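You operate a simulated robot arm through the tools that you are given. There is no shell and no other tool.

You are at the controls of a simulated robot arm. One attempt, no reset.

Task
Screw the knob on the saucepan lid, stand the grey bowl in the pan and put the lid on.
Fine: harm nothing.

Only the result counts: the job must be done as asked and must still hold three seconds after the hand-in. Knocking over, shifting, dropping, spilling or breaking anything else fails it. A push-on lid holds only when it is set on centred and level and pressed home; a screw cap is set on level and turned clockwise until tight.

Robot
A 6-joint arm with a two-finger parallel gripper, fixed in place. Base frame: the origin is on the floor under the middle of its stand, x ahead of it, y to its left, z up. Lengths are in m, angles in degrees, forces in N, time in s.
With the tool pointing down near the work surface it reaches from about 0.34 to 0.76 m from the base axis. Its first joint turns from -66.0 to 66.0 degrees. Payload 2.45 kg.
Tool frame: the origin (TCP) lies between the finger pads and is the grasp point; the fingertips stand 0.024 m ahead of it; z points along the fingers, y is the line along which they close. Largest opening 0.068 m; finger width 0.017, thickness 0.01; the body of the gripper, 0.04 by 0.07 m, starts 0.041 m behind the TCP.
Orientation is told as [roll, pitch, yaw] about the base's x, y, z axes, in that order, counted from this pose: with the fingers straight down and closing along the base's y, the tool's x points along the base's -x, its y along +y and its z along -z.

Tools
- The arm moves only by the tool servo_tool. Its argument "moves" is a list of rows, each an object of numbers (a shift or turn left out is 0, a gripper value left out holds the last): "dx", "dy", "dz": the shift along the tool's x, y, z in m; "ax", "ay", "az": the turn, a rotation vector about the tool's x, y, z in degrees; "fingers": the closure in counts, from 0 (fully open) to 255 (shut). In form: [{"dx": .., "dy": .., "dz": .., "ax": .., "ay": .., "az": .., "fingers": ..}, ...]. A call has 1 to 20 rows; each row is the pose to reach, as a shift and turn from the pose commanded when the call began, along the tool's axes at that moment. Each row takes 0.2 s and may step no farther than 0.05 m and 8.6 degrees from the row before; otherwise, or with a gripper value out of range, the whole call is refused. Where a pose cannot be reached the arm comes as near as it can. A force on the tool above 40 N (or 10 N above the force at the start of the call, whichever is more), or a blocked arm, ends the call early, and 0.2 s more pass. Each finger travels about 0.108 m/s and halts on what it meets, pressing with about 44 N; the grip force reading is that of the motor and also rises with nothing between the fingers. The clock runs only during rows and for 0.2 s after the last one: add rows that repeat a pose to give the fingers time. It gives the time, the measured TCP pose, the force on the tool (base axes), the opening and the grip force at its end, in the units of the frame above (readings bear some noise), with the torque about the TCP (base axes, N m) and any sound that the robot's microphone picked up, and new pictures: "views" is both (left out), scene, wrist or none.
- Cameras (640 x 400 px; columns grow to the right, rows downward): "scene" is fixed at [0.1634, 0.4144, 1.4569]; the picture's right is [-0.77, -0.63, 0.00], its down [-0.41, 0.50, -0.76] and it looks along [0.48, -0.59, -0.65] (base axes); focal length 315 px, centre (320, 200). "wrist" rides on the gripper at [0.084, 0.011, -0.075] in the tool frame; the picture's right is [-0.13, 0.99, 0.00], its down [-0.60, -0.08, -0.79] and it looks along [-0.79, -0.10, 0.61] (tool axes); focal length 251 px, centre (320, 200). There is no depth. A picture from a camera that has moved, and an enlarged one, comes with that camera's place and axes in the base frame and with its lens.
- inspect(camera, box): a new picture of the part [left, top, right, bottom] of that camera's present view, enlarged. No time passes.
- close_job(): hands the job in; it is judged then, once.

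Places have to be worked out from the pictures, the camera data and where the tool is seen. Open the gripper and draw the arm clear of the work before you hand the job in, unless the task says otherwise.

The tools are called after "Emit:" as a command line: name --argument value ..., lists and objects as JSON in quotes. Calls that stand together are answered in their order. servo_tool: Moves the arm, as the interface text tells. Its arguments: {"type":"object","properties":{"moves":{"type":"array"},"views":{"type":"string","enum":["both","scene","wrist","none"]}},"required":["moves"]} The other tools are called the same way: inspect (camera, box) takes an enlarged picture of a part of a camera's view; close_job () hands the job in.

At the start:

```text
time: 0.0
position: [0.3917, -0.1895, 1.1753]
ee_rot: [0.0, 0.0, 0.0]
wrist_force: [0.1, 0.4, 0.3]
moment: [-0.03, -0.03, -0.05]
gripper_width: 0.068
gripper_force: 0.1
```

scene: 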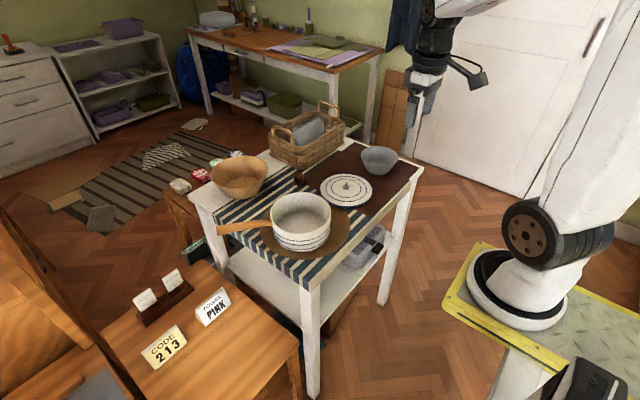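
wrist: 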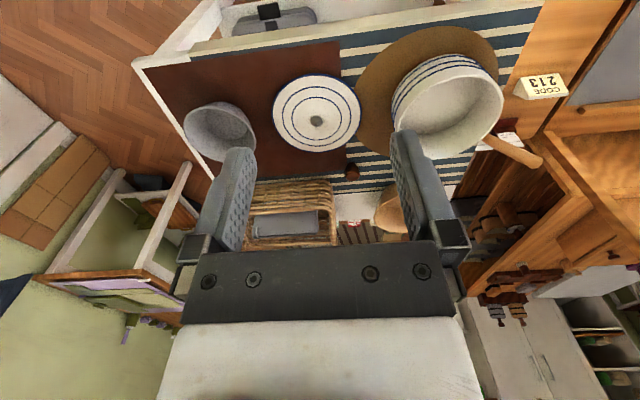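

I see the pan with a handle, the lid on a brown mat, the grey bowl, and perhaps a knob lying near the lid. I look closer at the work table before moving anything.

Emit:
inspect --camera "scene" --box '[240, 130, 440, 255]'

Emit:
inspect --camera "wrist" --box '[160, 40, 560, 290]'

Emit:
inspect --camera "scene" --box '[300, 165, 400, 227]'

```text
3.20 times, centred on (340, 192) of scene
camera zoom: at [0.1634, 0.4144, 1.4569], right [-0.77, -0.63, 0.0], down [-0.41, 0.5, -0.76], along [0.48, -0.59, -0.65], focal length 1008 px, centre (256, 224)
```

zoom: 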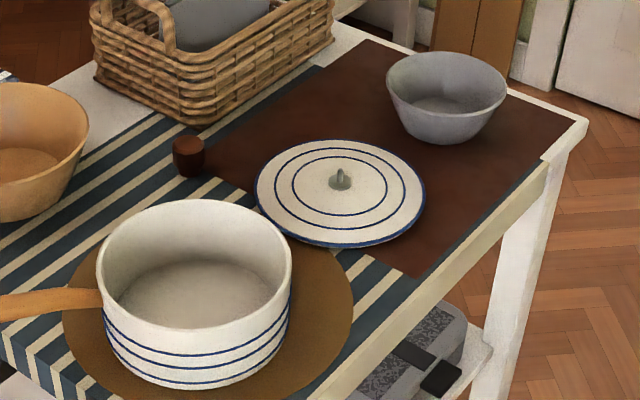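

```text
1.60 times, centred on (360, 165) of wrist
camera zoom: at [0.3072, -0.1781, 1.2498], right [0.13, 0.99, 0.0], down [0.6, -0.08, 0.79], along [0.79, -0.1, -0.61], focal length 402 px, centre (256, 256)
```

zoom: 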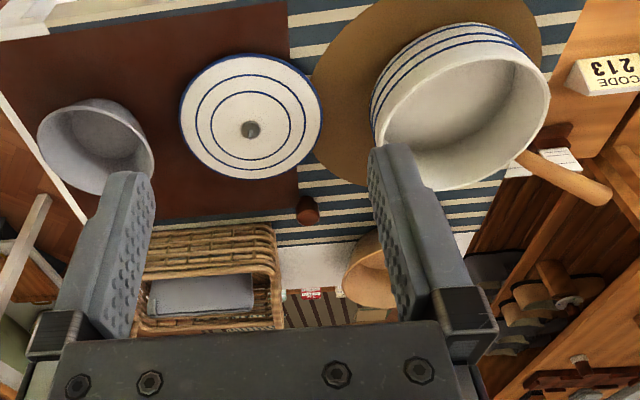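

```text
6.40 times, centred on (350, 196) of scene
camera zoom: at [0.1634, 0.4144, 1.4569], right [-0.77, -0.63, 0.0], down [-0.41, 0.5, -0.76], along [0.48, -0.59, -0.65], focal length 2015 px, centre (128, 226)
```

zoom: 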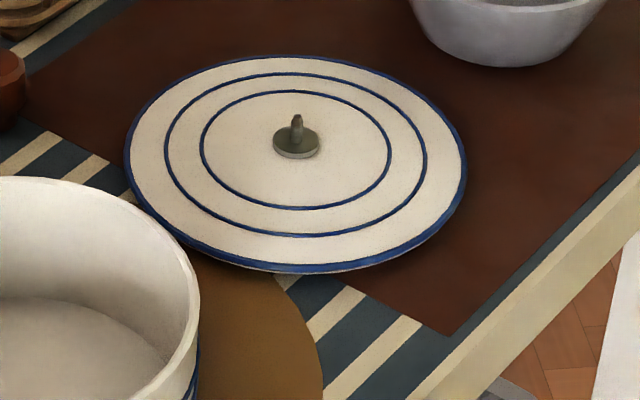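

The lid's stud seems to be near (0.578, -0.219, 0.862), and the knob near (0.717, -0.157, 0.85). I take larger views of the knob, bowl and pan to learn their shapes and how the knob stands.

Emit:
inspect --camera "scene" --box '[280, 160, 320, 185]'

Emit:
inspect --camera "wrist" --box '[330, 150, 378, 180]'

Emit:
inspect --camera "scene" --box '[352, 138, 408, 173]'

Emit:
inspect --camera "scene" --box '[250, 180, 346, 240]'

```text
16.00 times, centred on (300, 172) of scene
camera zoom: at [0.1634, 0.4144, 1.4569], right [-0.77, -0.63, 0.0], down [-0.41, 0.5, -0.76], along [0.48, -0.59, -0.65], focal length 5038 px, centre (640, 640)
```

zoom: 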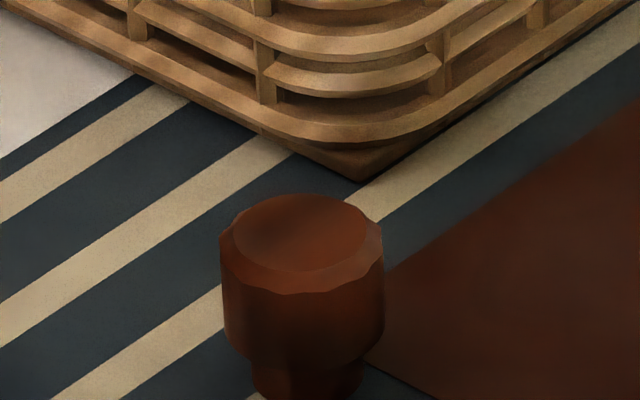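

```text
13.33 times, centred on (354, 165) of wrist
camera zoom: at [0.3072, -0.1781, 1.2498], right [0.13, 0.99, 0.0], down [0.6, -0.08, 0.79], along [0.79, -0.1, -0.61], focal length 3352 px, centre (-133, 667)
```

zoom: 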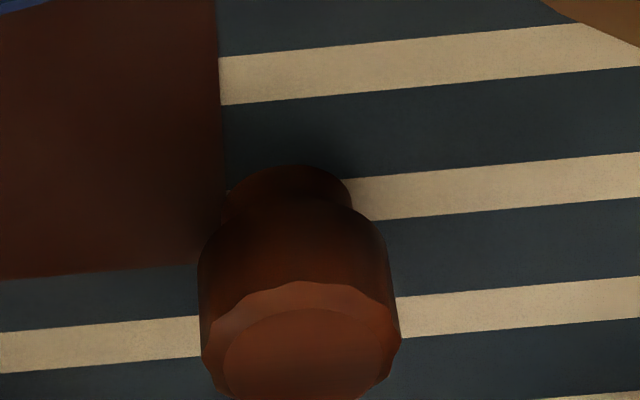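

```text
11.43 times, centred on (380, 156) of scene
camera zoom: at [0.1634, 0.4144, 1.4569], right [-0.77, -0.63, 0.0], down [-0.41, 0.5, -0.76], along [0.48, -0.59, -0.65], focal length 3599 px, centre (-366, 709)
```

zoom: 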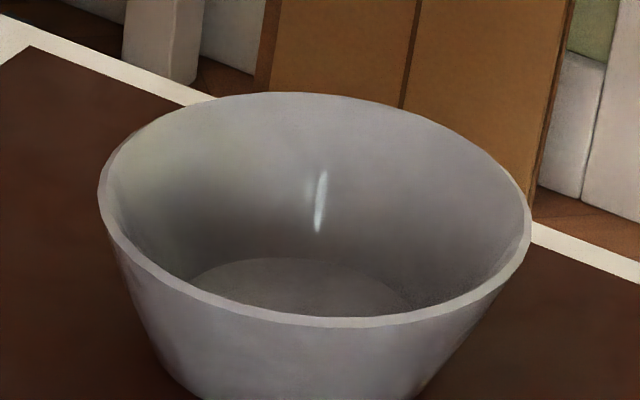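

```text
6.67 times, centred on (298, 210) of scene
camera zoom: at [0.1634, 0.4144, 1.4569], right [-0.77, -0.63, 0.0], down [-0.41, 0.5, -0.76], along [0.48, -0.59, -0.65], focal length 2099 px, centre (467, 133)
```

zoom: 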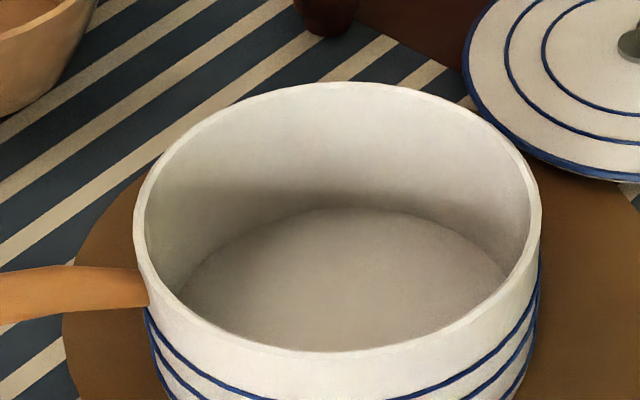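

The knob stands upright on a narrow foot: its head is about 0.033 wide, its top at about z 0.88, near (0.717, -0.158). Nothing is touched yet, so I move the arm forward and lower, well above the table, to get closer wrist views for measuring.

Emit:
servo_tool --moves '[{"dx": -0.03, "dy": 0.005, "dz": 0.02}, {"dx": -0.065, "dy": 0.01, "dz": 0.04}, {"dx": -0.1, "dy": 0.015, "dz": 0.06}, {"dx": -0.13, "dy": 0.02, "dz": 0.08}, {"dx": -0.158, "dy": 0.025, "dz": 0.095}]' --views "both"

```text
time: 1.2
position: [0.5522, -0.1629, 1.0816]
ee_rot: [0.0, 0.1, 0.1]
wrist_force: [0.6, 1.0, -0.3]
moment: [0.01, 0.0, 0.01]
gripper_width: 0.0684
gripper_force: 0.0
camera wrist: at [0.4666, -0.152, 1.1567], right [0.13, 0.99, 0.0], down [0.6, -0.08, 0.79], along [0.79, -0.1, -0.61], focal length 251 px, centre (320, 200)
```

scene: 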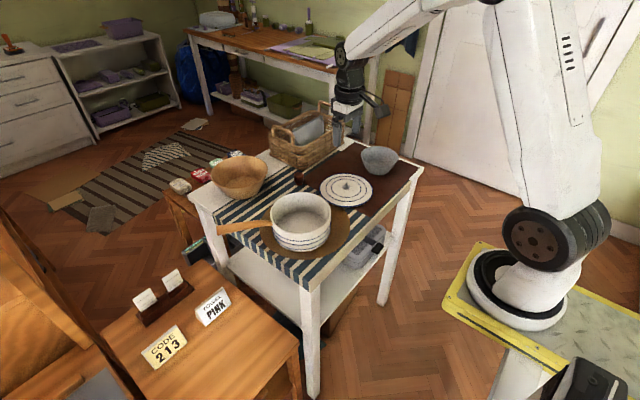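
wrist: 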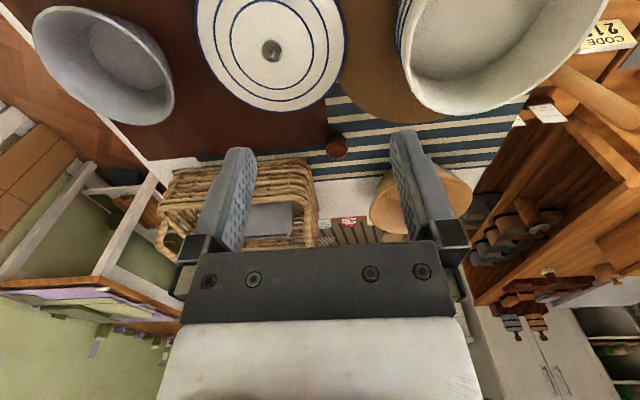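

The stud checks at (0.579, -0.220, 0.86) from the second view. I zoom the wrist view on the knob, the bowl, the lid and the pan to refine their places.

Emit:
inspect --camera "wrist" --box '[306, 120, 370, 160]'

Emit:
inspect --camera "wrist" --box '[20, 0, 212, 120]'

Emit:
inspect --camera "wrist" --box '[190, 0, 382, 120]'

Emit:
inspect --camera "wrist" --box '[390, 0, 582, 120]'

```text
10.00 times, centred on (338, 140) of wrist
camera zoom: at [0.4666, -0.152, 1.1567], right [0.13, 0.99, 0.0], down [0.6, -0.08, 0.79], along [0.79, -0.1, -0.61], focal length 2514 px, centre (140, 800)
```

zoom: 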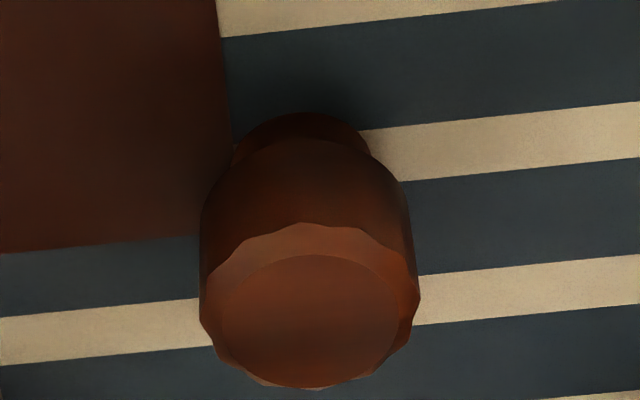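

```text
3.33 times, centred on (116, 60) of wrist
camera zoom: at [0.4666, -0.152, 1.1567], right [0.13, 0.99, 0.0], down [0.6, -0.08, 0.79], along [0.79, -0.1, -0.61], focal length 838 px, centre (1000, 667)
```

zoom: 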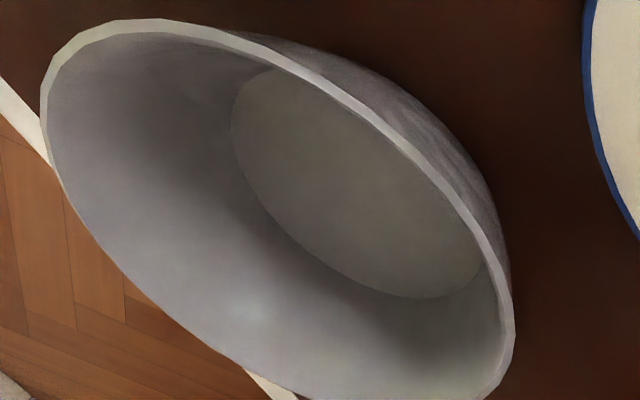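

```text
3.33 times, centred on (286, 60) of wrist
camera zoom: at [0.4666, -0.152, 1.1567], right [0.13, 0.99, 0.0], down [0.6, -0.08, 0.79], along [0.79, -0.1, -0.61], focal length 838 px, centre (433, 667)
```

zoom: 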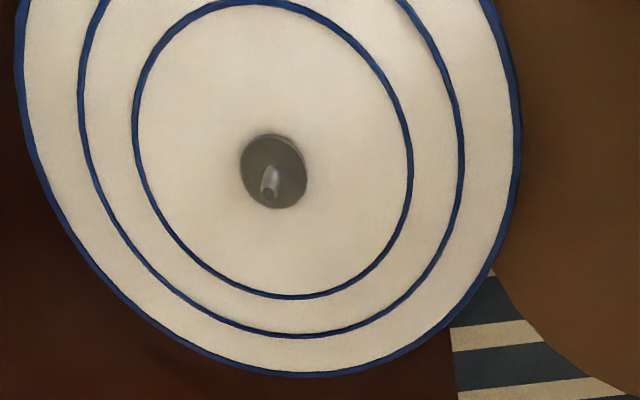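

```text
3.33 times, centred on (486, 60) of wrist
camera zoom: at [0.4666, -0.152, 1.1567], right [0.13, 0.99, 0.0], down [0.6, -0.08, 0.79], along [0.79, -0.1, -0.61], focal length 838 px, centre (-233, 667)
```

zoom: 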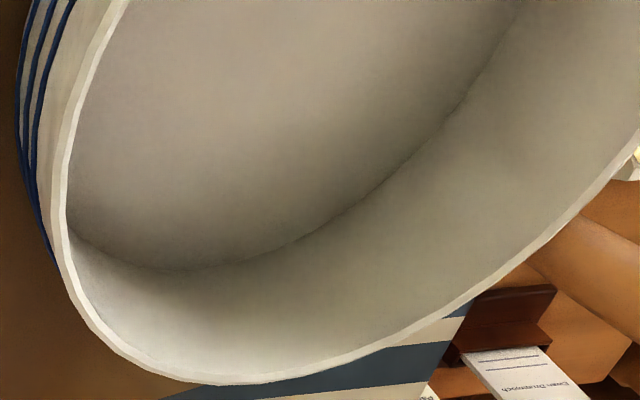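

The knob's top centre checks at (0.717, -0.158, 0.880) and the table cloth lies at about z 0.845. I move above the knob with open fingers, staying above everything, and check the alignment.

Emit:
servo_tool --moves '[{"dx": -0.04, "dy": 0.002, "dz": 0.02}, {"dx": -0.08, "dy": 0.004, "dz": 0.045}, {"dx": -0.12, "dy": 0.005, "dz": 0.07}, {"dx": -0.15, "dy": 0.006, "dz": 0.095}, {"dx": -0.1673, "dy": 0.0065, "dz": 0.12}, {"dx": -0.1673, "dy": 0.0065, "dz": 0.1303}, {"dx": -0.1673, "dy": 0.0065, "dz": 0.1303}]' --views "both"

```text
time: 2.8
position: [0.7175, -0.1602, 0.9502]
ee_rot: [0.0, 0.0, -0.1]
wrist_force: [0.6, -0.8, -0.3]
moment: [-0.01, -0.02, -0.01]
gripper_width: 0.0681
gripper_force: 0.0
camera wrist: at [0.6322, -0.1482, 1.025], right [0.13, 0.99, 0.0], down [0.6, -0.08, 0.79], along [0.79, -0.1, -0.61], focal length 251 px, centre (320, 200)
```

scene: 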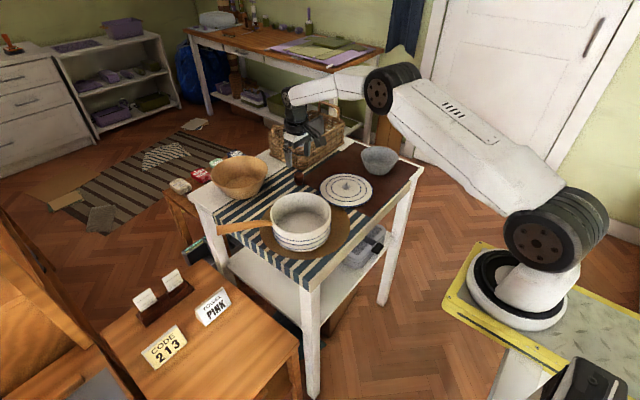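
wrist: 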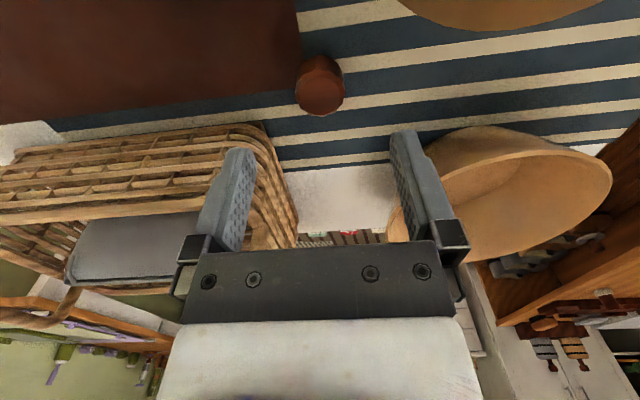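

The hand hangs above the knob. I zoom in to measure the remaining offset between the finger midline and the knob.

Emit:
inspect --camera "wrist" --box '[272, 40, 368, 100]'

Emit:
inspect --camera "wrist" --box '[180, 80, 500, 280]'

Emit:
inspect --camera "scene" --box '[256, 80, 352, 180]'

```text
6.67 times, centred on (320, 70) of wrist
camera zoom: at [0.6322, -0.1482, 1.025], right [0.13, 0.99, 0.0], down [0.6, -0.08, 0.79], along [0.79, -0.1, -0.61], focal length 1676 px, centre (320, 1067)
```

zoom: 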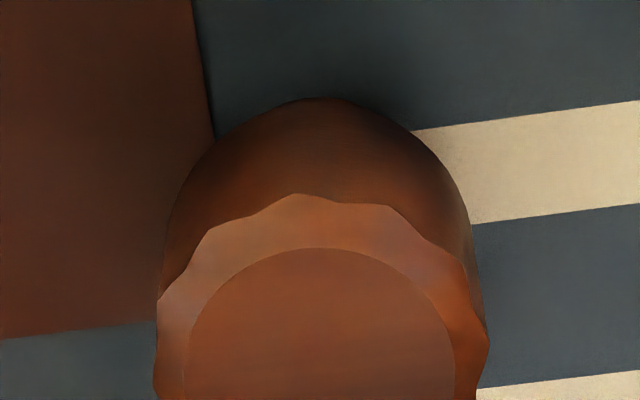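

```text
2.00 times, centred on (340, 180) of wrist
camera zoom: at [0.6322, -0.1482, 1.025], right [0.13, 0.99, 0.0], down [0.6, -0.08, 0.79], along [0.79, -0.1, -0.61], focal length 503 px, centre (280, 240)
```

zoom: 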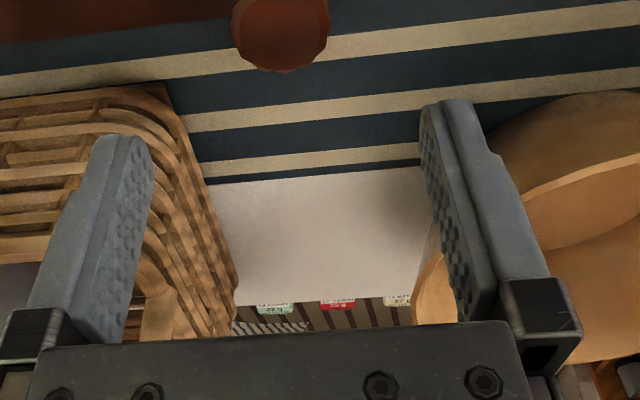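

```text
4.00 times, centred on (304, 130) of scene
camera zoom: at [0.1634, 0.4144, 1.4569], right [-0.77, -0.63, 0.0], down [-0.41, 0.5, -0.76], along [0.48, -0.59, -0.65], focal length 1260 px, centre (384, 480)
```

zoom: 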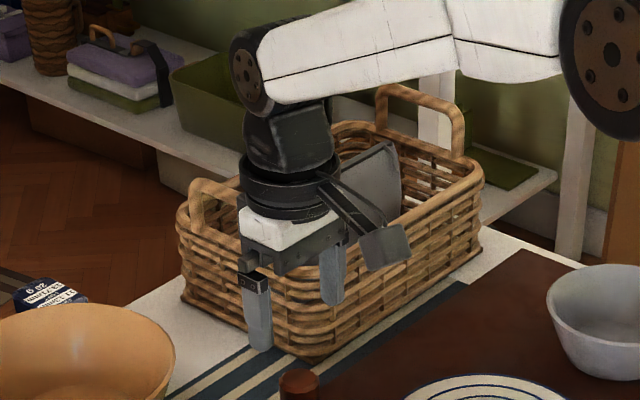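

The knob sits at about (0.716, -0.158), well between the fingers, and the basket corner is some 4 cm beyond. I lower to z 0.876 so the tips stop about 7 mm above the cloth.

Emit:
servo_tool --moves '[{"dx": 0.001, "dy": 0, "dz": 0.025}, {"dx": 0.001, "dy": 0, "dz": 0.045}, {"dx": 0.001, "dy": 0, "dz": 0.06}, {"dx": 0.001, "dy": 0, "dz": 0.069}, {"dx": 0.001, "dy": 0, "dz": 0.074}, {"dx": 0.001, "dy": 0, "dz": 0.074}]' --views "both"

```text
time: 4.2
position: [0.7176, -0.1586, 0.8759]
ee_rot: [0.0, 0.0, 0.0]
wrist_force: [0.1, 0.4, 0.4]
moment: [-0.01, 0.01, 0.0]
gripper_width: 0.0678
gripper_force: 0.0
camera wrist: at [0.6322, -0.1468, 0.9506], right [0.13, 0.99, 0.0], down [0.6, -0.08, 0.79], along [0.79, -0.1, -0.61], focal length 251 px, centre (320, 200)
```

scene: 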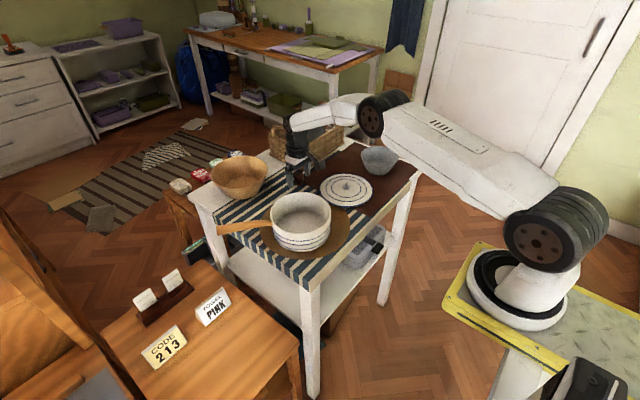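
wrist: 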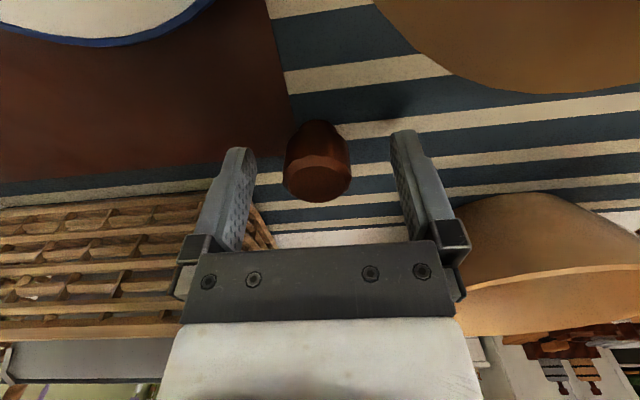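

The knob stands between the fingers with no contact. I zoom to check that its axis lies on the finger midline in both directions before closing.

Emit:
inspect --camera "wrist" --box '[230, 100, 422, 220]'

Emit:
inspect --camera "scene" --box '[270, 120, 350, 195]'

```text
3.33 times, centred on (326, 160) of wrist
camera zoom: at [0.6322, -0.1468, 0.9506], right [0.13, 0.99, 0.0], down [0.6, -0.08, 0.79], along [0.79, -0.1, -0.61], focal length 838 px, centre (300, 333)
```

zoom: 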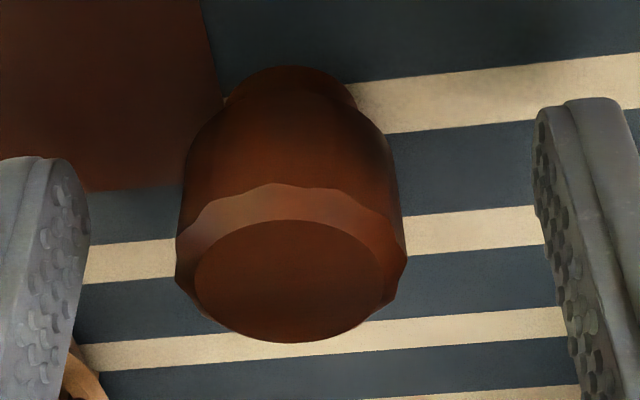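

```text
5.33 times, centred on (310, 158) of scene
camera zoom: at [0.1634, 0.4144, 1.4569], right [-0.77, -0.63, 0.0], down [-0.41, 0.5, -0.76], along [0.48, -0.59, -0.65], focal length 1679 px, centre (373, 427)
```

zoom: 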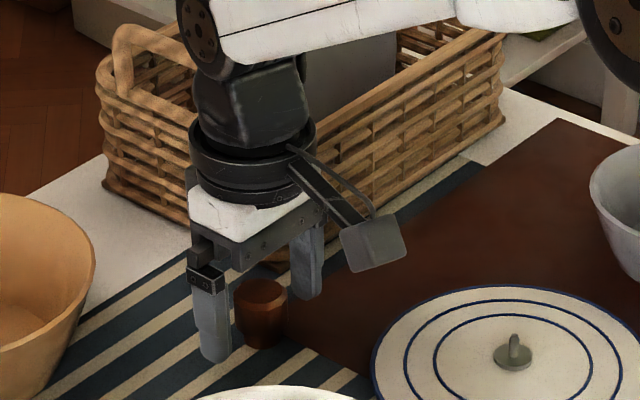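

The knob's axis is within about 1 mm of the finger midline. I close the fingers on its head.

Emit:
servo_tool --moves '[{"dy": -0.0007, "fingers": 60}, {"dy": -0.0007, "fingers": 110}, {"dy": -0.0007, "fingers": 255}, {"dy": -0.0007, "fingers": 255}]' --views "wrist"

```text
time: 5.2
position: [0.7172, -0.159, 0.8751]
ee_rot: [0.1, 0.1, 0.0]
wrist_force: [-0.2, -0.1, 0.9]
moment: [-0.03, 0.04, 0.01]
gripper_width: 0.0302
gripper_force: 43.6
camera wrist: at [0.6318, -0.1476, 0.9506], right [0.13, 0.99, 0.0], down [0.6, -0.08, 0.79], along [0.79, -0.1, -0.61], focal length 251 px, centre (320, 200)
```

wrist: 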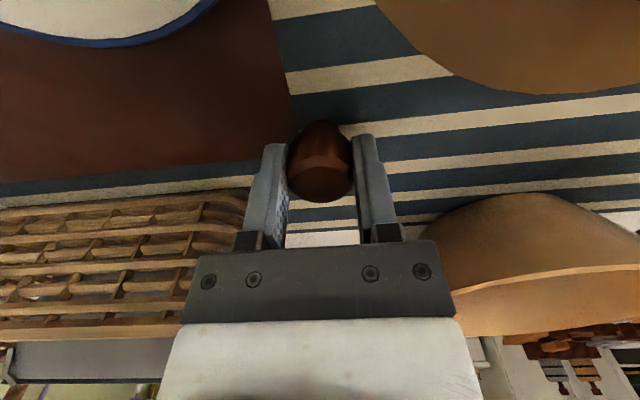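

The fingers hold at 0.030 m with 44 N, so the knob is gripped. I look closely at where the knob sits in the fingers, then lift.

Emit:
inspect --camera "wrist" --box '[240, 100, 400, 200]'

Emit:
servo_tool --moves '[{"dz": -0.01}, {"dz": -0.03}, {"dz": -0.055}, {"dz": -0.074}, {"dz": -0.074}]' --views "both"

```text
4.00 times, centred on (320, 150) of wrist
camera zoom: at [0.6318, -0.1476, 0.9506], right [0.13, 0.99, 0.0], down [0.6, -0.08, 0.79], along [0.79, -0.1, -0.61], focal length 1006 px, centre (320, 400)
```

zoom: 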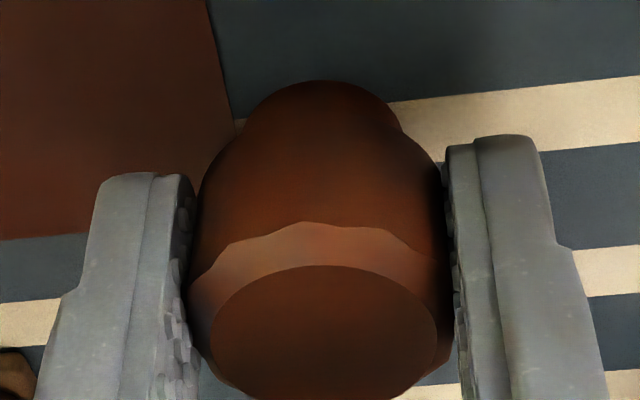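

```text
time: 6.4
position: [0.7133, -0.1585, 0.9493]
ee_rot: [-0.1, 0.0, 0.0]
wrist_force: [0.3, 0.5, -0.4]
moment: [0.03, 0.01, 0.01]
gripper_width: 0.03
gripper_force: 43.3
camera wrist: at [0.6296, -0.1467, 1.0249], right [0.13, 0.99, 0.0], down [0.6, -0.08, 0.79], along [0.79, -0.1, -0.61], focal length 251 px, centre (320, 200)
```

scene: 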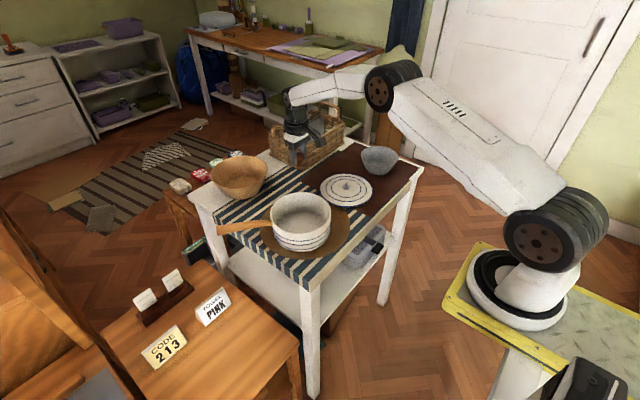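
wrist: 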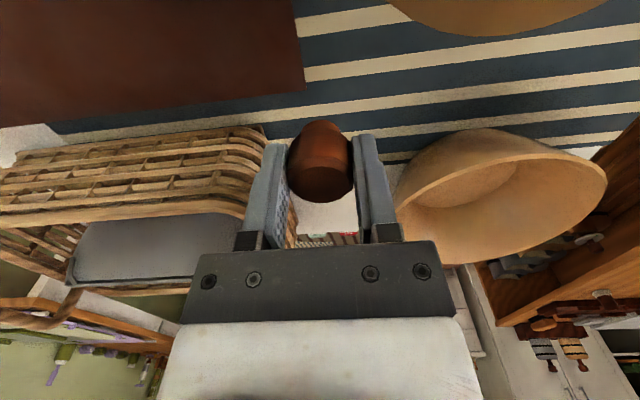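

The knob is lifted and has not slipped. I carry it to above the lid's stud at about (0.5775, -0.219), keeping the knob foot some 3 cm above the stud top.

Emit:
servo_tool --moves '[{"dx": 0.035, "dy": -0.015, "dz": 0}, {"dx": 0.075, "dy": -0.032, "dz": 0}, {"dx": 0.11, "dy": -0.048, "dz": 0}, {"dx": 0.132, "dy": -0.058, "dz": 0}, {"dx": 0.1385, "dy": -0.0605, "dz": 0.005}, {"dx": 0.1385, "dy": -0.0605, "dz": 0.005}]' --views "both"

Emit:
inspect --camera "wrist" --box '[240, 70, 400, 170]'

Emit:
inspect --camera "scene" --box '[300, 130, 396, 220]'

```text
time: 7.8
position: [0.5788, -0.2204, 0.944]
ee_rot: [0.1, 0.1, 0.0]
wrist_force: [0.2, 0.9, 0.7]
moment: [-0.01, 0.01, 0.01]
gripper_width: 0.0302
gripper_force: 44.2
camera wrist: at [0.4935, -0.2081, 1.0201], right [0.13, 0.99, 0.0], down [0.6, -0.08, 0.79], along [0.79, -0.1, -0.61], focal length 251 px, centre (320, 200)
```

scene: 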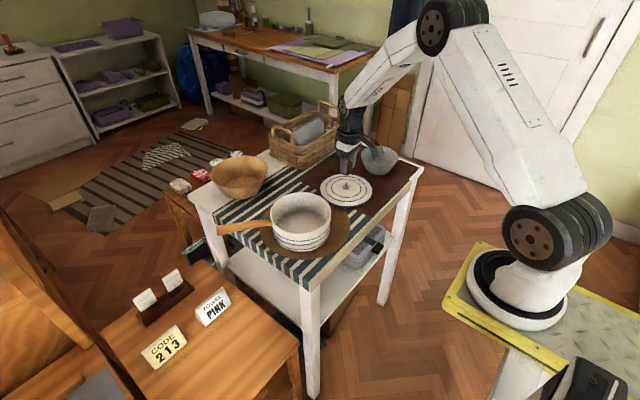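
wrist: 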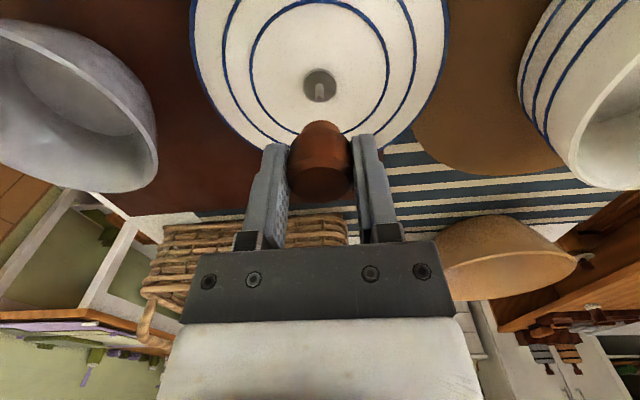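

```text
4.00 times, centred on (320, 120) of wrist
camera zoom: at [0.4935, -0.2081, 1.0201], right [0.13, 0.99, 0.0], down [0.6, -0.08, 0.79], along [0.79, -0.1, -0.61], focal length 1006 px, centre (320, 520)
```

zoom: 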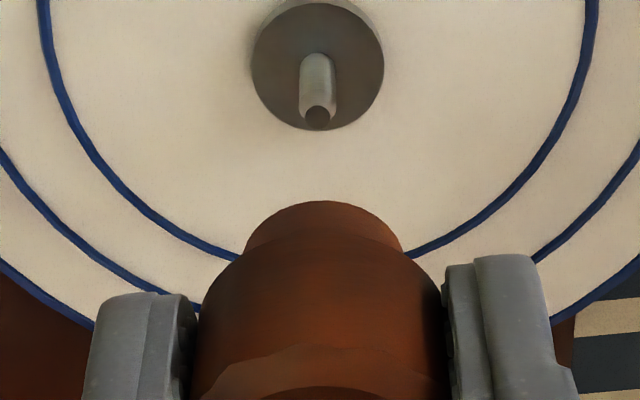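

```text
4.44 times, centred on (348, 175) of scene
camera zoom: at [0.1634, 0.4144, 1.4569], right [-0.77, -0.63, 0.0], down [-0.41, 0.5, -0.76], along [0.48, -0.59, -0.65], focal length 1400 px, centre (196, 311)
```

zoom: 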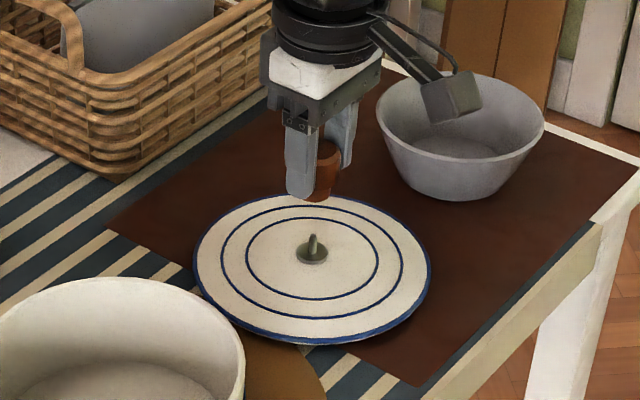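

Measured in the tool frame, the stud lies within about 1 mm of the tool axis and the knob foot is also centred. I shift 0.7 mm to match, and turn the hand counter-clockwise by 88° in free air, both to wind back for screwing and to see the stud from another side.

Emit:
servo_tool --moves '[{"dy": -0.0007, "az": -8}, {"dy": -0.0007, "az": -16}, {"dy": -0.0007, "az": -24}, {"dy": -0.0007, "az": -32}, {"dy": -0.0007, "az": -40}, {"dy": -0.0007, "az": -48}, {"dy": -0.0007, "az": -56}, {"dy": -0.0007, "az": -64}, {"dy": -0.0007, "az": -72}, {"dy": -0.0007, "az": -80}, {"dy": -0.0007, "az": -88}, {"dy": -0.0007, "az": -88}]' --views "both"

Emit:
inspect --camera "wrist" --box '[240, 70, 400, 170]'

Emit:
inspect --camera "scene" --box '[320, 150, 376, 200]'

```text
time: 10.4
position: [0.5787, -0.2195, 0.9427]
ee_rot: [0.1, 0.0, 88.0]
wrist_force: [0.3, -0.6, 0.1]
moment: [-0.04, -0.04, 0.02]
gripper_width: 0.0302
gripper_force: 44.0
camera wrist: at [0.5634, -0.3028, 1.0187], right [-0.99, 0.16, 0.0], down [0.1, 0.6, 0.79], along [0.13, 0.78, -0.61], focal length 251 px, centre (320, 200)
```

scene: 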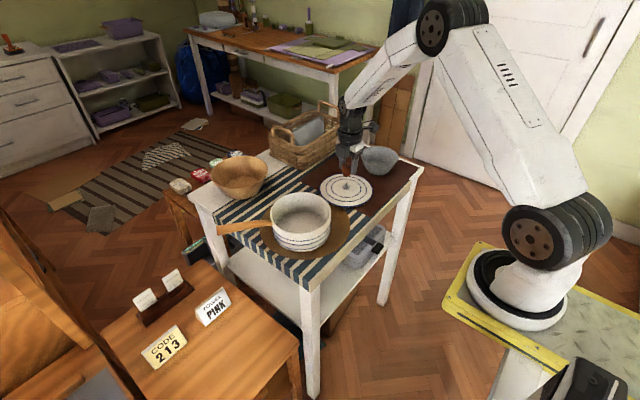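
wrist: 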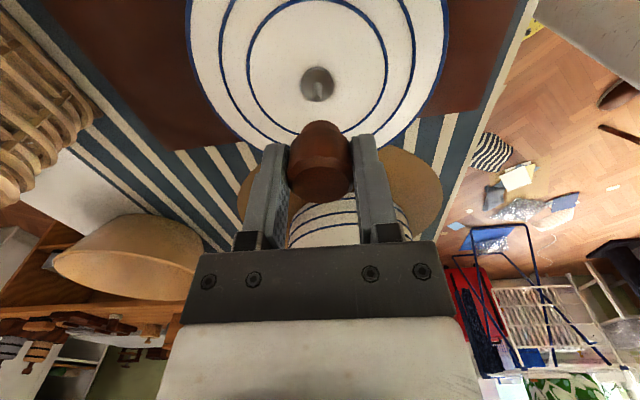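

```text
4.00 times, centred on (320, 120) of wrist
camera zoom: at [0.5634, -0.3028, 1.0187], right [-0.99, 0.16, 0.0], down [0.1, 0.6, 0.79], along [0.13, 0.78, -0.61], focal length 1006 px, centre (320, 520)
```

zoom: 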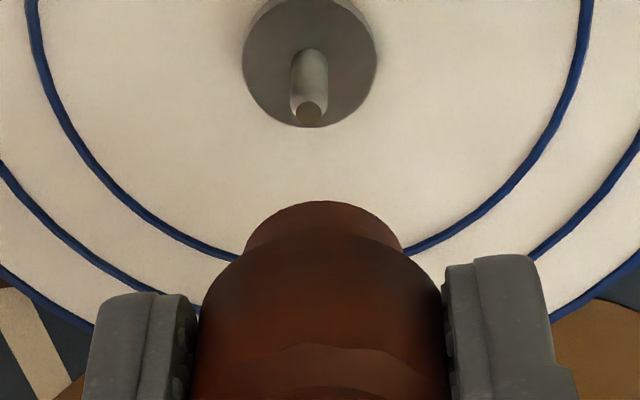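

```text
8.00 times, centred on (348, 175) of scene
camera zoom: at [0.1634, 0.4144, 1.4569], right [-0.77, -0.63, 0.0], down [-0.41, 0.5, -0.76], along [0.48, -0.59, -0.65], focal length 2519 px, centre (96, 400)
```

zoom: 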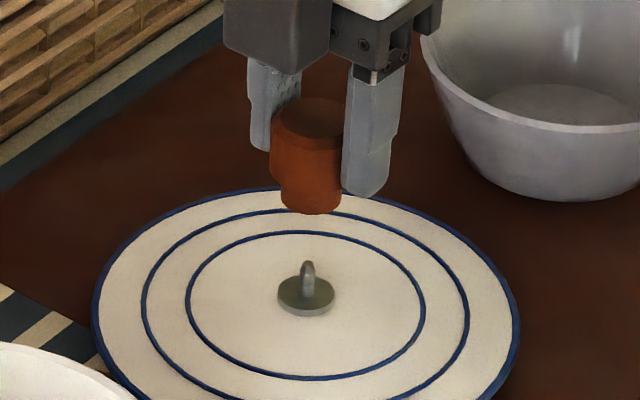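

The yaw-88 view shows the stud about 2 mm to base +x of the knob axis. I zoom the scene picture more to cross-check before correcting.

Emit:
inspect --camera "scene" --box '[340, 160, 372, 192]'

Emit:
inspect --camera "wrist" --box '[288, 65, 352, 105]'

Emit:
inspect --camera "wrist" --box '[280, 115, 360, 165]'

```text
12.50 times, centred on (356, 176) of scene
camera zoom: at [0.1634, 0.4144, 1.4569], right [-0.77, -0.63, 0.0], down [-0.41, 0.5, -0.76], along [0.48, -0.59, -0.65], focal length 3936 px, centre (-130, 500)
```

zoom: 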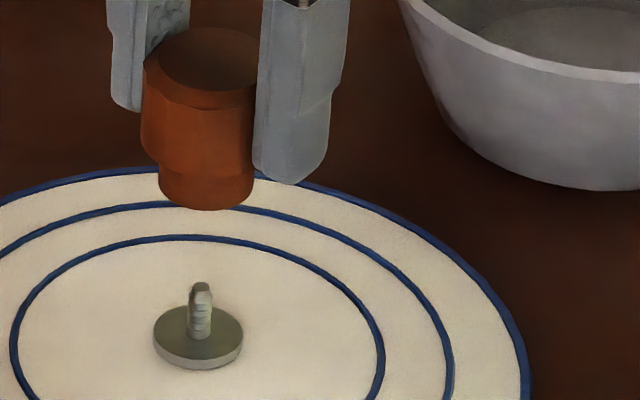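

```text
10.00 times, centred on (320, 85) of wrist
camera zoom: at [0.5634, -0.3028, 1.0187], right [-0.99, 0.16, 0.0], down [0.1, 0.6, 0.79], along [0.13, 0.78, -0.61], focal length 2514 px, centre (320, 1350)
```

zoom: 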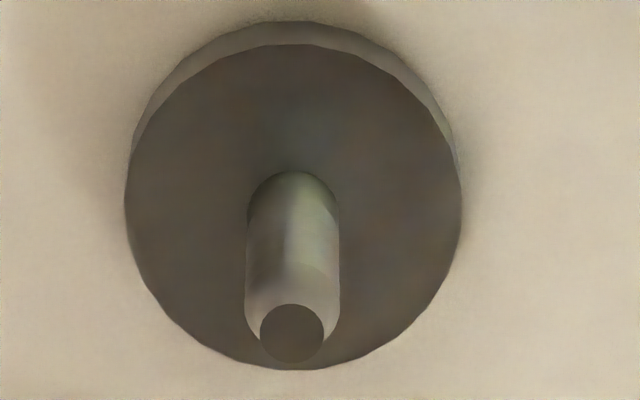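

```text
8.00 times, centred on (320, 140) of wrist
camera zoom: at [0.5634, -0.3028, 1.0187], right [-0.99, 0.16, 0.0], down [0.1, 0.6, 0.79], along [0.13, 0.78, -0.61], focal length 2012 px, centre (320, 680)
```

zoom: 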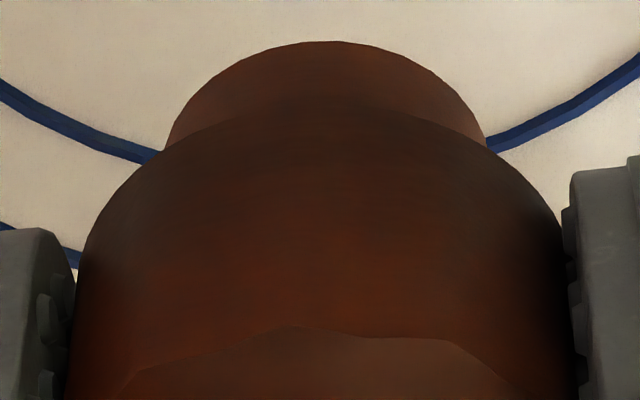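

The foot's edges in the scene picture are not sharp enough for me. I zoom further on knob and stud separately.

Emit:
inspect --camera "scene" --box '[348, 162, 364, 178]'

Emit:
inspect --camera "scene" --box '[348, 178, 364, 194]'

```text
16.00 times, centred on (356, 170) of scene
camera zoom: at [0.1634, 0.4144, 1.4569], right [-0.77, -0.63, 0.0], down [-0.41, 0.5, -0.76], along [0.48, -0.59, -0.65], focal length 5038 px, centre (-256, 680)
```

zoom: 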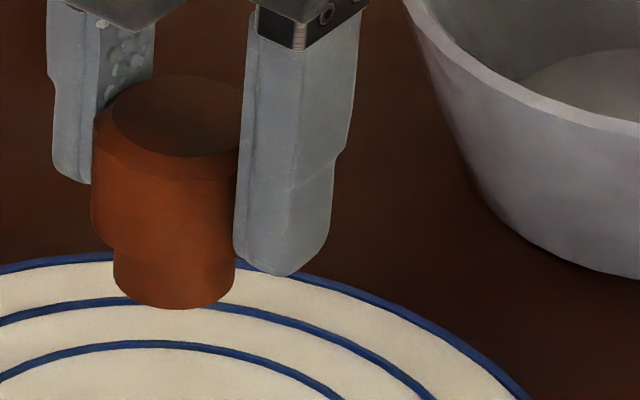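

```text
16.00 times, centred on (356, 186) of scene
camera zoom: at [0.1634, 0.4144, 1.4569], right [-0.77, -0.63, 0.0], down [-0.41, 0.5, -0.76], along [0.48, -0.59, -0.65], focal length 5038 px, centre (-256, 424)
```

zoom: 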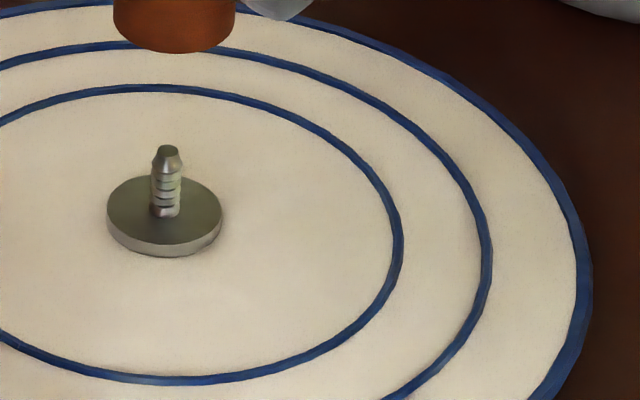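

The views disagree by a few mm along the tool's x, so I apply the certain 2 mm correction toward base +x. Then I turn back to yaw 0 to look again from that side.

Emit:
servo_tool --moves '[{"dy": -0.002, "az": 8}, {"dy": -0.002, "az": 16}, {"dy": -0.002, "az": 24}, {"dy": -0.002, "az": 32}, {"dy": -0.002, "az": 40}, {"dy": -0.002, "az": 48}, {"dy": -0.002, "az": 56}, {"dy": -0.002, "az": 64}, {"dy": -0.002, "az": 72}, {"dy": -0.002, "az": 80}, {"dy": -0.002, "az": 88}, {"dy": -0.002, "az": 88}]' --views "none"

Emit:
inspect --camera "wrist" --box '[240, 70, 400, 170]'

Emit:
inspect --camera "scene" --box '[340, 160, 372, 192]'

```text
time: 13.0
position: [0.5815, -0.2194, 0.9441]
ee_rot: [0.0, 0.2, -0.1]
wrist_force: [-0.5, 0.1, 0.1]
moment: [0.0, -0.01, 0.0]
gripper_width: 0.0304
gripper_force: 43.6
```

```text
4.00 times, centred on (320, 120) of wrist
camera zoom: at [0.4955, -0.2083, 1.0196], right [0.13, 0.99, 0.0], down [0.6, -0.08, 0.79], along [0.79, -0.1, -0.61], focal length 1006 px, centre (320, 520)
```

zoom: 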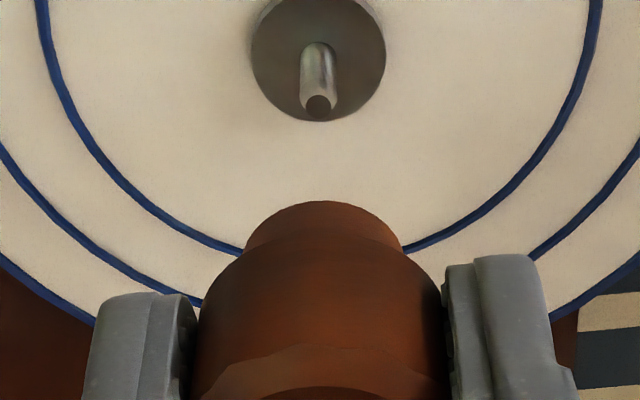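

```text
12.50 times, centred on (356, 176) of scene
camera zoom: at [0.1634, 0.4144, 1.4569], right [-0.77, -0.63, 0.0], down [-0.41, 0.5, -0.76], along [0.48, -0.59, -0.65], focal length 3936 px, centre (-130, 500)
```

zoom: 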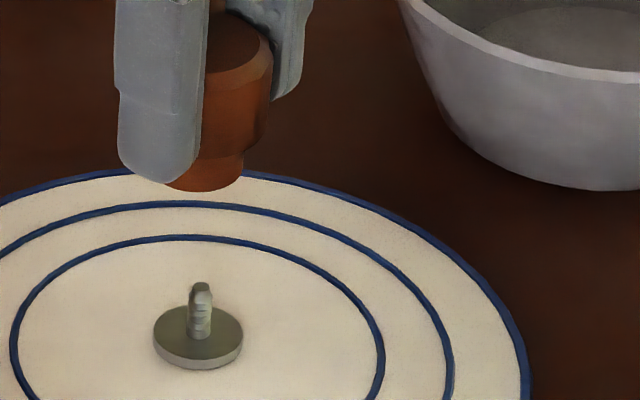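

Comparing yaw 88 and yaw 0, the foot swings, which shows that the knob sits about 4 mm off the TCP along tool -x; all heights are also some 4 mm lower than I first thought. I set the TCP so that the knob axis, not the TCP, is over the stud at about (0.5796, -0.2207), at yaw 88 and 2 cm lower, and check again.

Emit:
servo_tool --moves '[{"dy": -0.0005, "az": -8}, {"dy": -0.001, "az": -16}, {"dy": -0.0015, "az": -24}, {"dy": -0.002, "az": -32}, {"dy": -0.0025, "az": -40}, {"dy": -0.003, "az": -48}, {"dy": -0.0035, "az": -56}, {"dy": -0.004, "az": -64}, {"dy": -0.0044, "az": -72}, {"dy": -0.0047, "az": -80, "dz": 0.005}, {"dy": -0.0047, "az": -88, "dz": 0.012}, {"dy": -0.0047, "az": -88, "dz": 0.02}, {"dy": -0.0047, "az": -88, "dz": 0.02}]' --views "none"

Emit:
inspect --camera "wrist" --box '[240, 70, 400, 170]'

Emit:
inspect --camera "scene" --box '[340, 164, 372, 196]'

```text
time: 15.8
position: [0.58, -0.2245, 0.9235]
ee_rot: [0.0, -0.1, 88.1]
wrist_force: [0.4, -0.5, -0.2]
moment: [-0.01, 0.01, 0.02]
gripper_width: 0.0302
gripper_force: 44.0
```

```text
4.00 times, centred on (320, 120) of wrist
camera zoom: at [0.5647, -0.3077, 1.0], right [-0.99, 0.16, 0.0], down [0.1, 0.6, 0.79], along [0.13, 0.78, -0.61], focal length 1006 px, centre (320, 520)
```

zoom: 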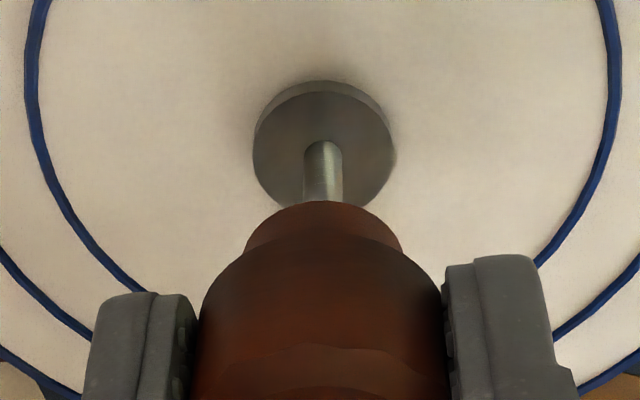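

```text
12.50 times, centred on (356, 180) of scene
camera zoom: at [0.1634, 0.4144, 1.4569], right [-0.77, -0.63, 0.0], down [-0.41, 0.5, -0.76], along [0.48, -0.59, -0.65], focal length 3936 px, centre (-130, 450)
```

zoom: 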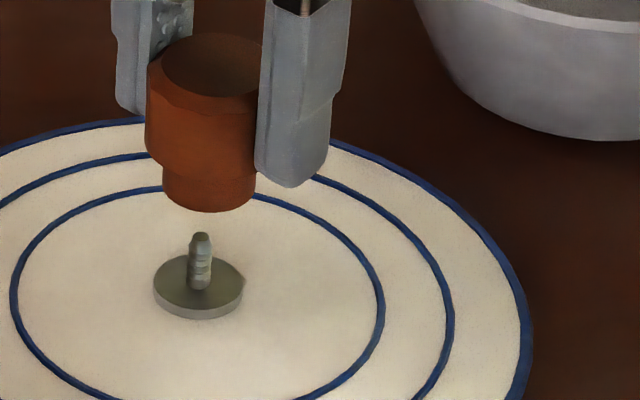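

Laterally (base x) the pin and knob now agree; the scene view suggests the knob is about 1.5–2 mm too far toward -y. I correct that and lower 8 mm, still clear of the pin tip.

Emit:
servo_tool --moves '[{"dx": -0.0015, "dz": 0.004}, {"dx": -0.0015, "dz": 0.008}, {"dx": -0.0015, "dz": 0.008}]' --views "none"

Emit:
inspect --camera "scene" --box '[346, 172, 366, 188]'

Emit:
inspect --camera "wrist" --box '[272, 80, 368, 140]'

```text
time: 16.6
position: [0.5796, -0.2232, 0.9157]
ee_rot: [0.0, 0.0, 88.1]
wrist_force: [0.2, -0.8, -0.3]
moment: [-0.01, 0.0, -0.03]
gripper_width: 0.0301
gripper_force: 43.6
```

```text
16.00 times, centred on (356, 180) of scene
camera zoom: at [0.1634, 0.4144, 1.4569], right [-0.77, -0.63, 0.0], down [-0.41, 0.5, -0.76], along [0.48, -0.59, -0.65], focal length 5038 px, centre (-256, 520)
```

zoom: 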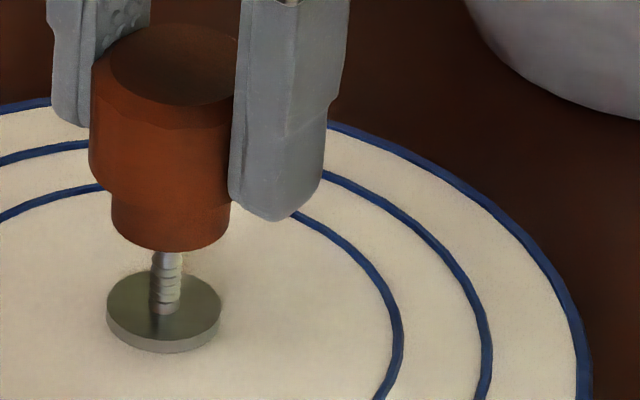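

```text
6.67 times, centred on (320, 110) of wrist
camera zoom: at [0.5651, -0.3068, 0.9919], right [-0.99, 0.16, 0.0], down [0.1, 0.6, 0.79], along [0.13, 0.78, -0.61], focal length 1676 px, centre (320, 800)
```

zoom: 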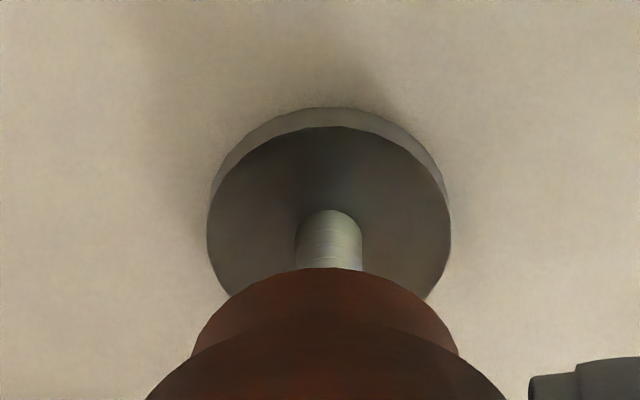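

From both cameras the knob axis and the pin now agree within about 0.3 mm (knob axis about 2.5 mm from the TCP along tool -x). I lower in 1–2 mm steps until the foot meets the pin tip, watching the force.

Emit:
servo_tool --moves '[{"dz": 0.002}, {"dz": 0.004}, {"dz": 0.005}, {"dz": 0.006}, {"dz": 0.007}, {"dz": 0.008}]' --views "none"

Emit:
inspect --camera "scene" --box '[346, 172, 366, 188]'

```text
time: 18.0
position: [0.5796, -0.2235, 0.9082]
ee_rot: [0.0, 0.0, 88.0]
wrist_force: [0.8, 0.2, -1.0]
moment: [-0.01, 0.02, 0.01]
gripper_width: 0.03
gripper_force: 43.8
```

```text
16.00 times, centred on (356, 180) of scene
camera zoom: at [0.1634, 0.4144, 1.4569], right [-0.77, -0.63, 0.0], down [-0.41, 0.5, -0.76], along [0.48, -0.59, -0.65], focal length 5038 px, centre (-256, 520)
```

zoom: 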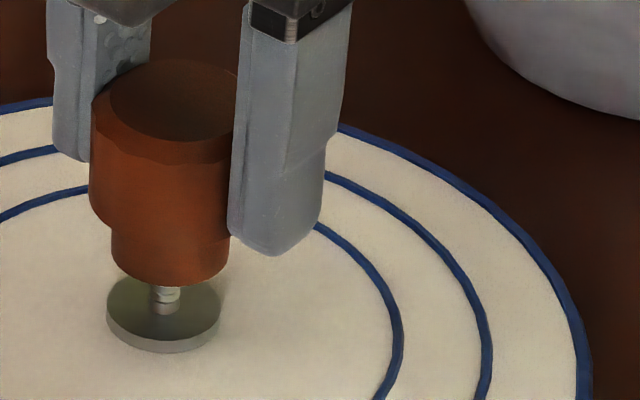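

No contact force yet, though the foot is about 12–13 mm above the flange, roughly at the pin tip. I keep lowering in 1 mm steps.

Emit:
servo_tool --moves '[{"dz": 0.001}, {"dz": 0.002}, {"dz": 0.003}, {"dz": 0.003}]' --views "none"

Emit:
inspect --camera "scene" --box '[346, 172, 366, 188]'

```text
time: 19.0
position: [0.5792, -0.2232, 0.9041]
ee_rot: [0.0, 0.0, 88.0]
wrist_force: [-0.3, 0.2, -0.6]
moment: [-0.03, -0.01, 0.02]
gripper_width: 0.0302
gripper_force: 43.8
```

```text
16.00 times, centred on (356, 180) of scene
camera zoom: at [0.1634, 0.4144, 1.4569], right [-0.77, -0.63, 0.0], down [-0.41, 0.5, -0.76], along [0.48, -0.59, -0.65], focal length 5038 px, centre (-256, 520)
```

zoom: 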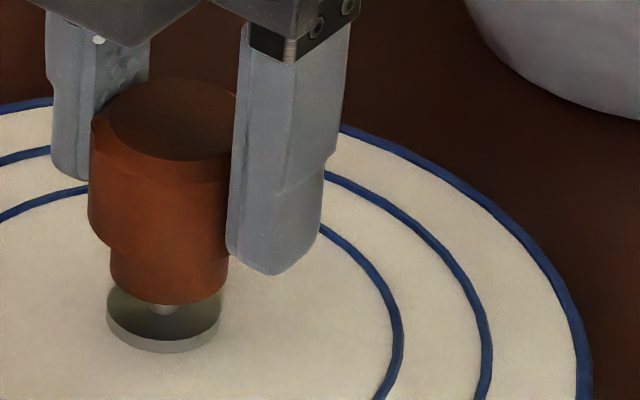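

Still no force: the pin seems to be entering the foot's hole. I continue down in small steps until a force shows.

Emit:
servo_tool --moves '[{"dz": 0.001}, {"dz": 0.002}, {"dz": 0.003}, {"dz": 0.003}]' --views "none"

Emit:
inspect --camera "scene" --box '[346, 172, 366, 188]'

```text
time: 20.0
position: [0.5806, -0.223, 0.9021]
ee_rot: [-0.1, 0.0, 88.0]
wrist_force: [0.6, -0.7, -0.9]
moment: [-0.01, 0.01, 0.01]
gripper_width: 0.0303
gripper_force: 43.7
```

```text
16.00 times, centred on (356, 180) of scene
camera zoom: at [0.1634, 0.4144, 1.4569], right [-0.77, -0.63, 0.0], down [-0.41, 0.5, -0.76], along [0.48, -0.59, -0.65], focal length 5038 px, centre (-256, 520)
```

zoom: 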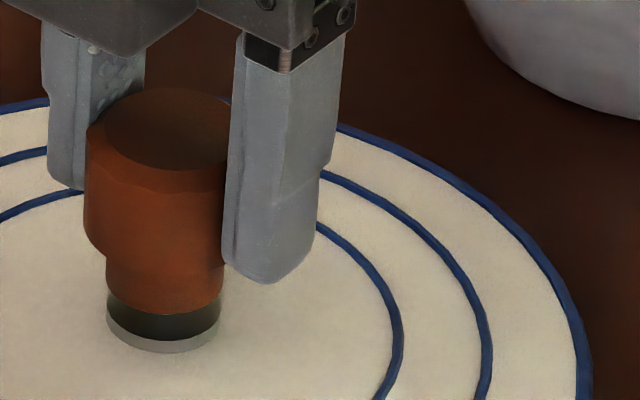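

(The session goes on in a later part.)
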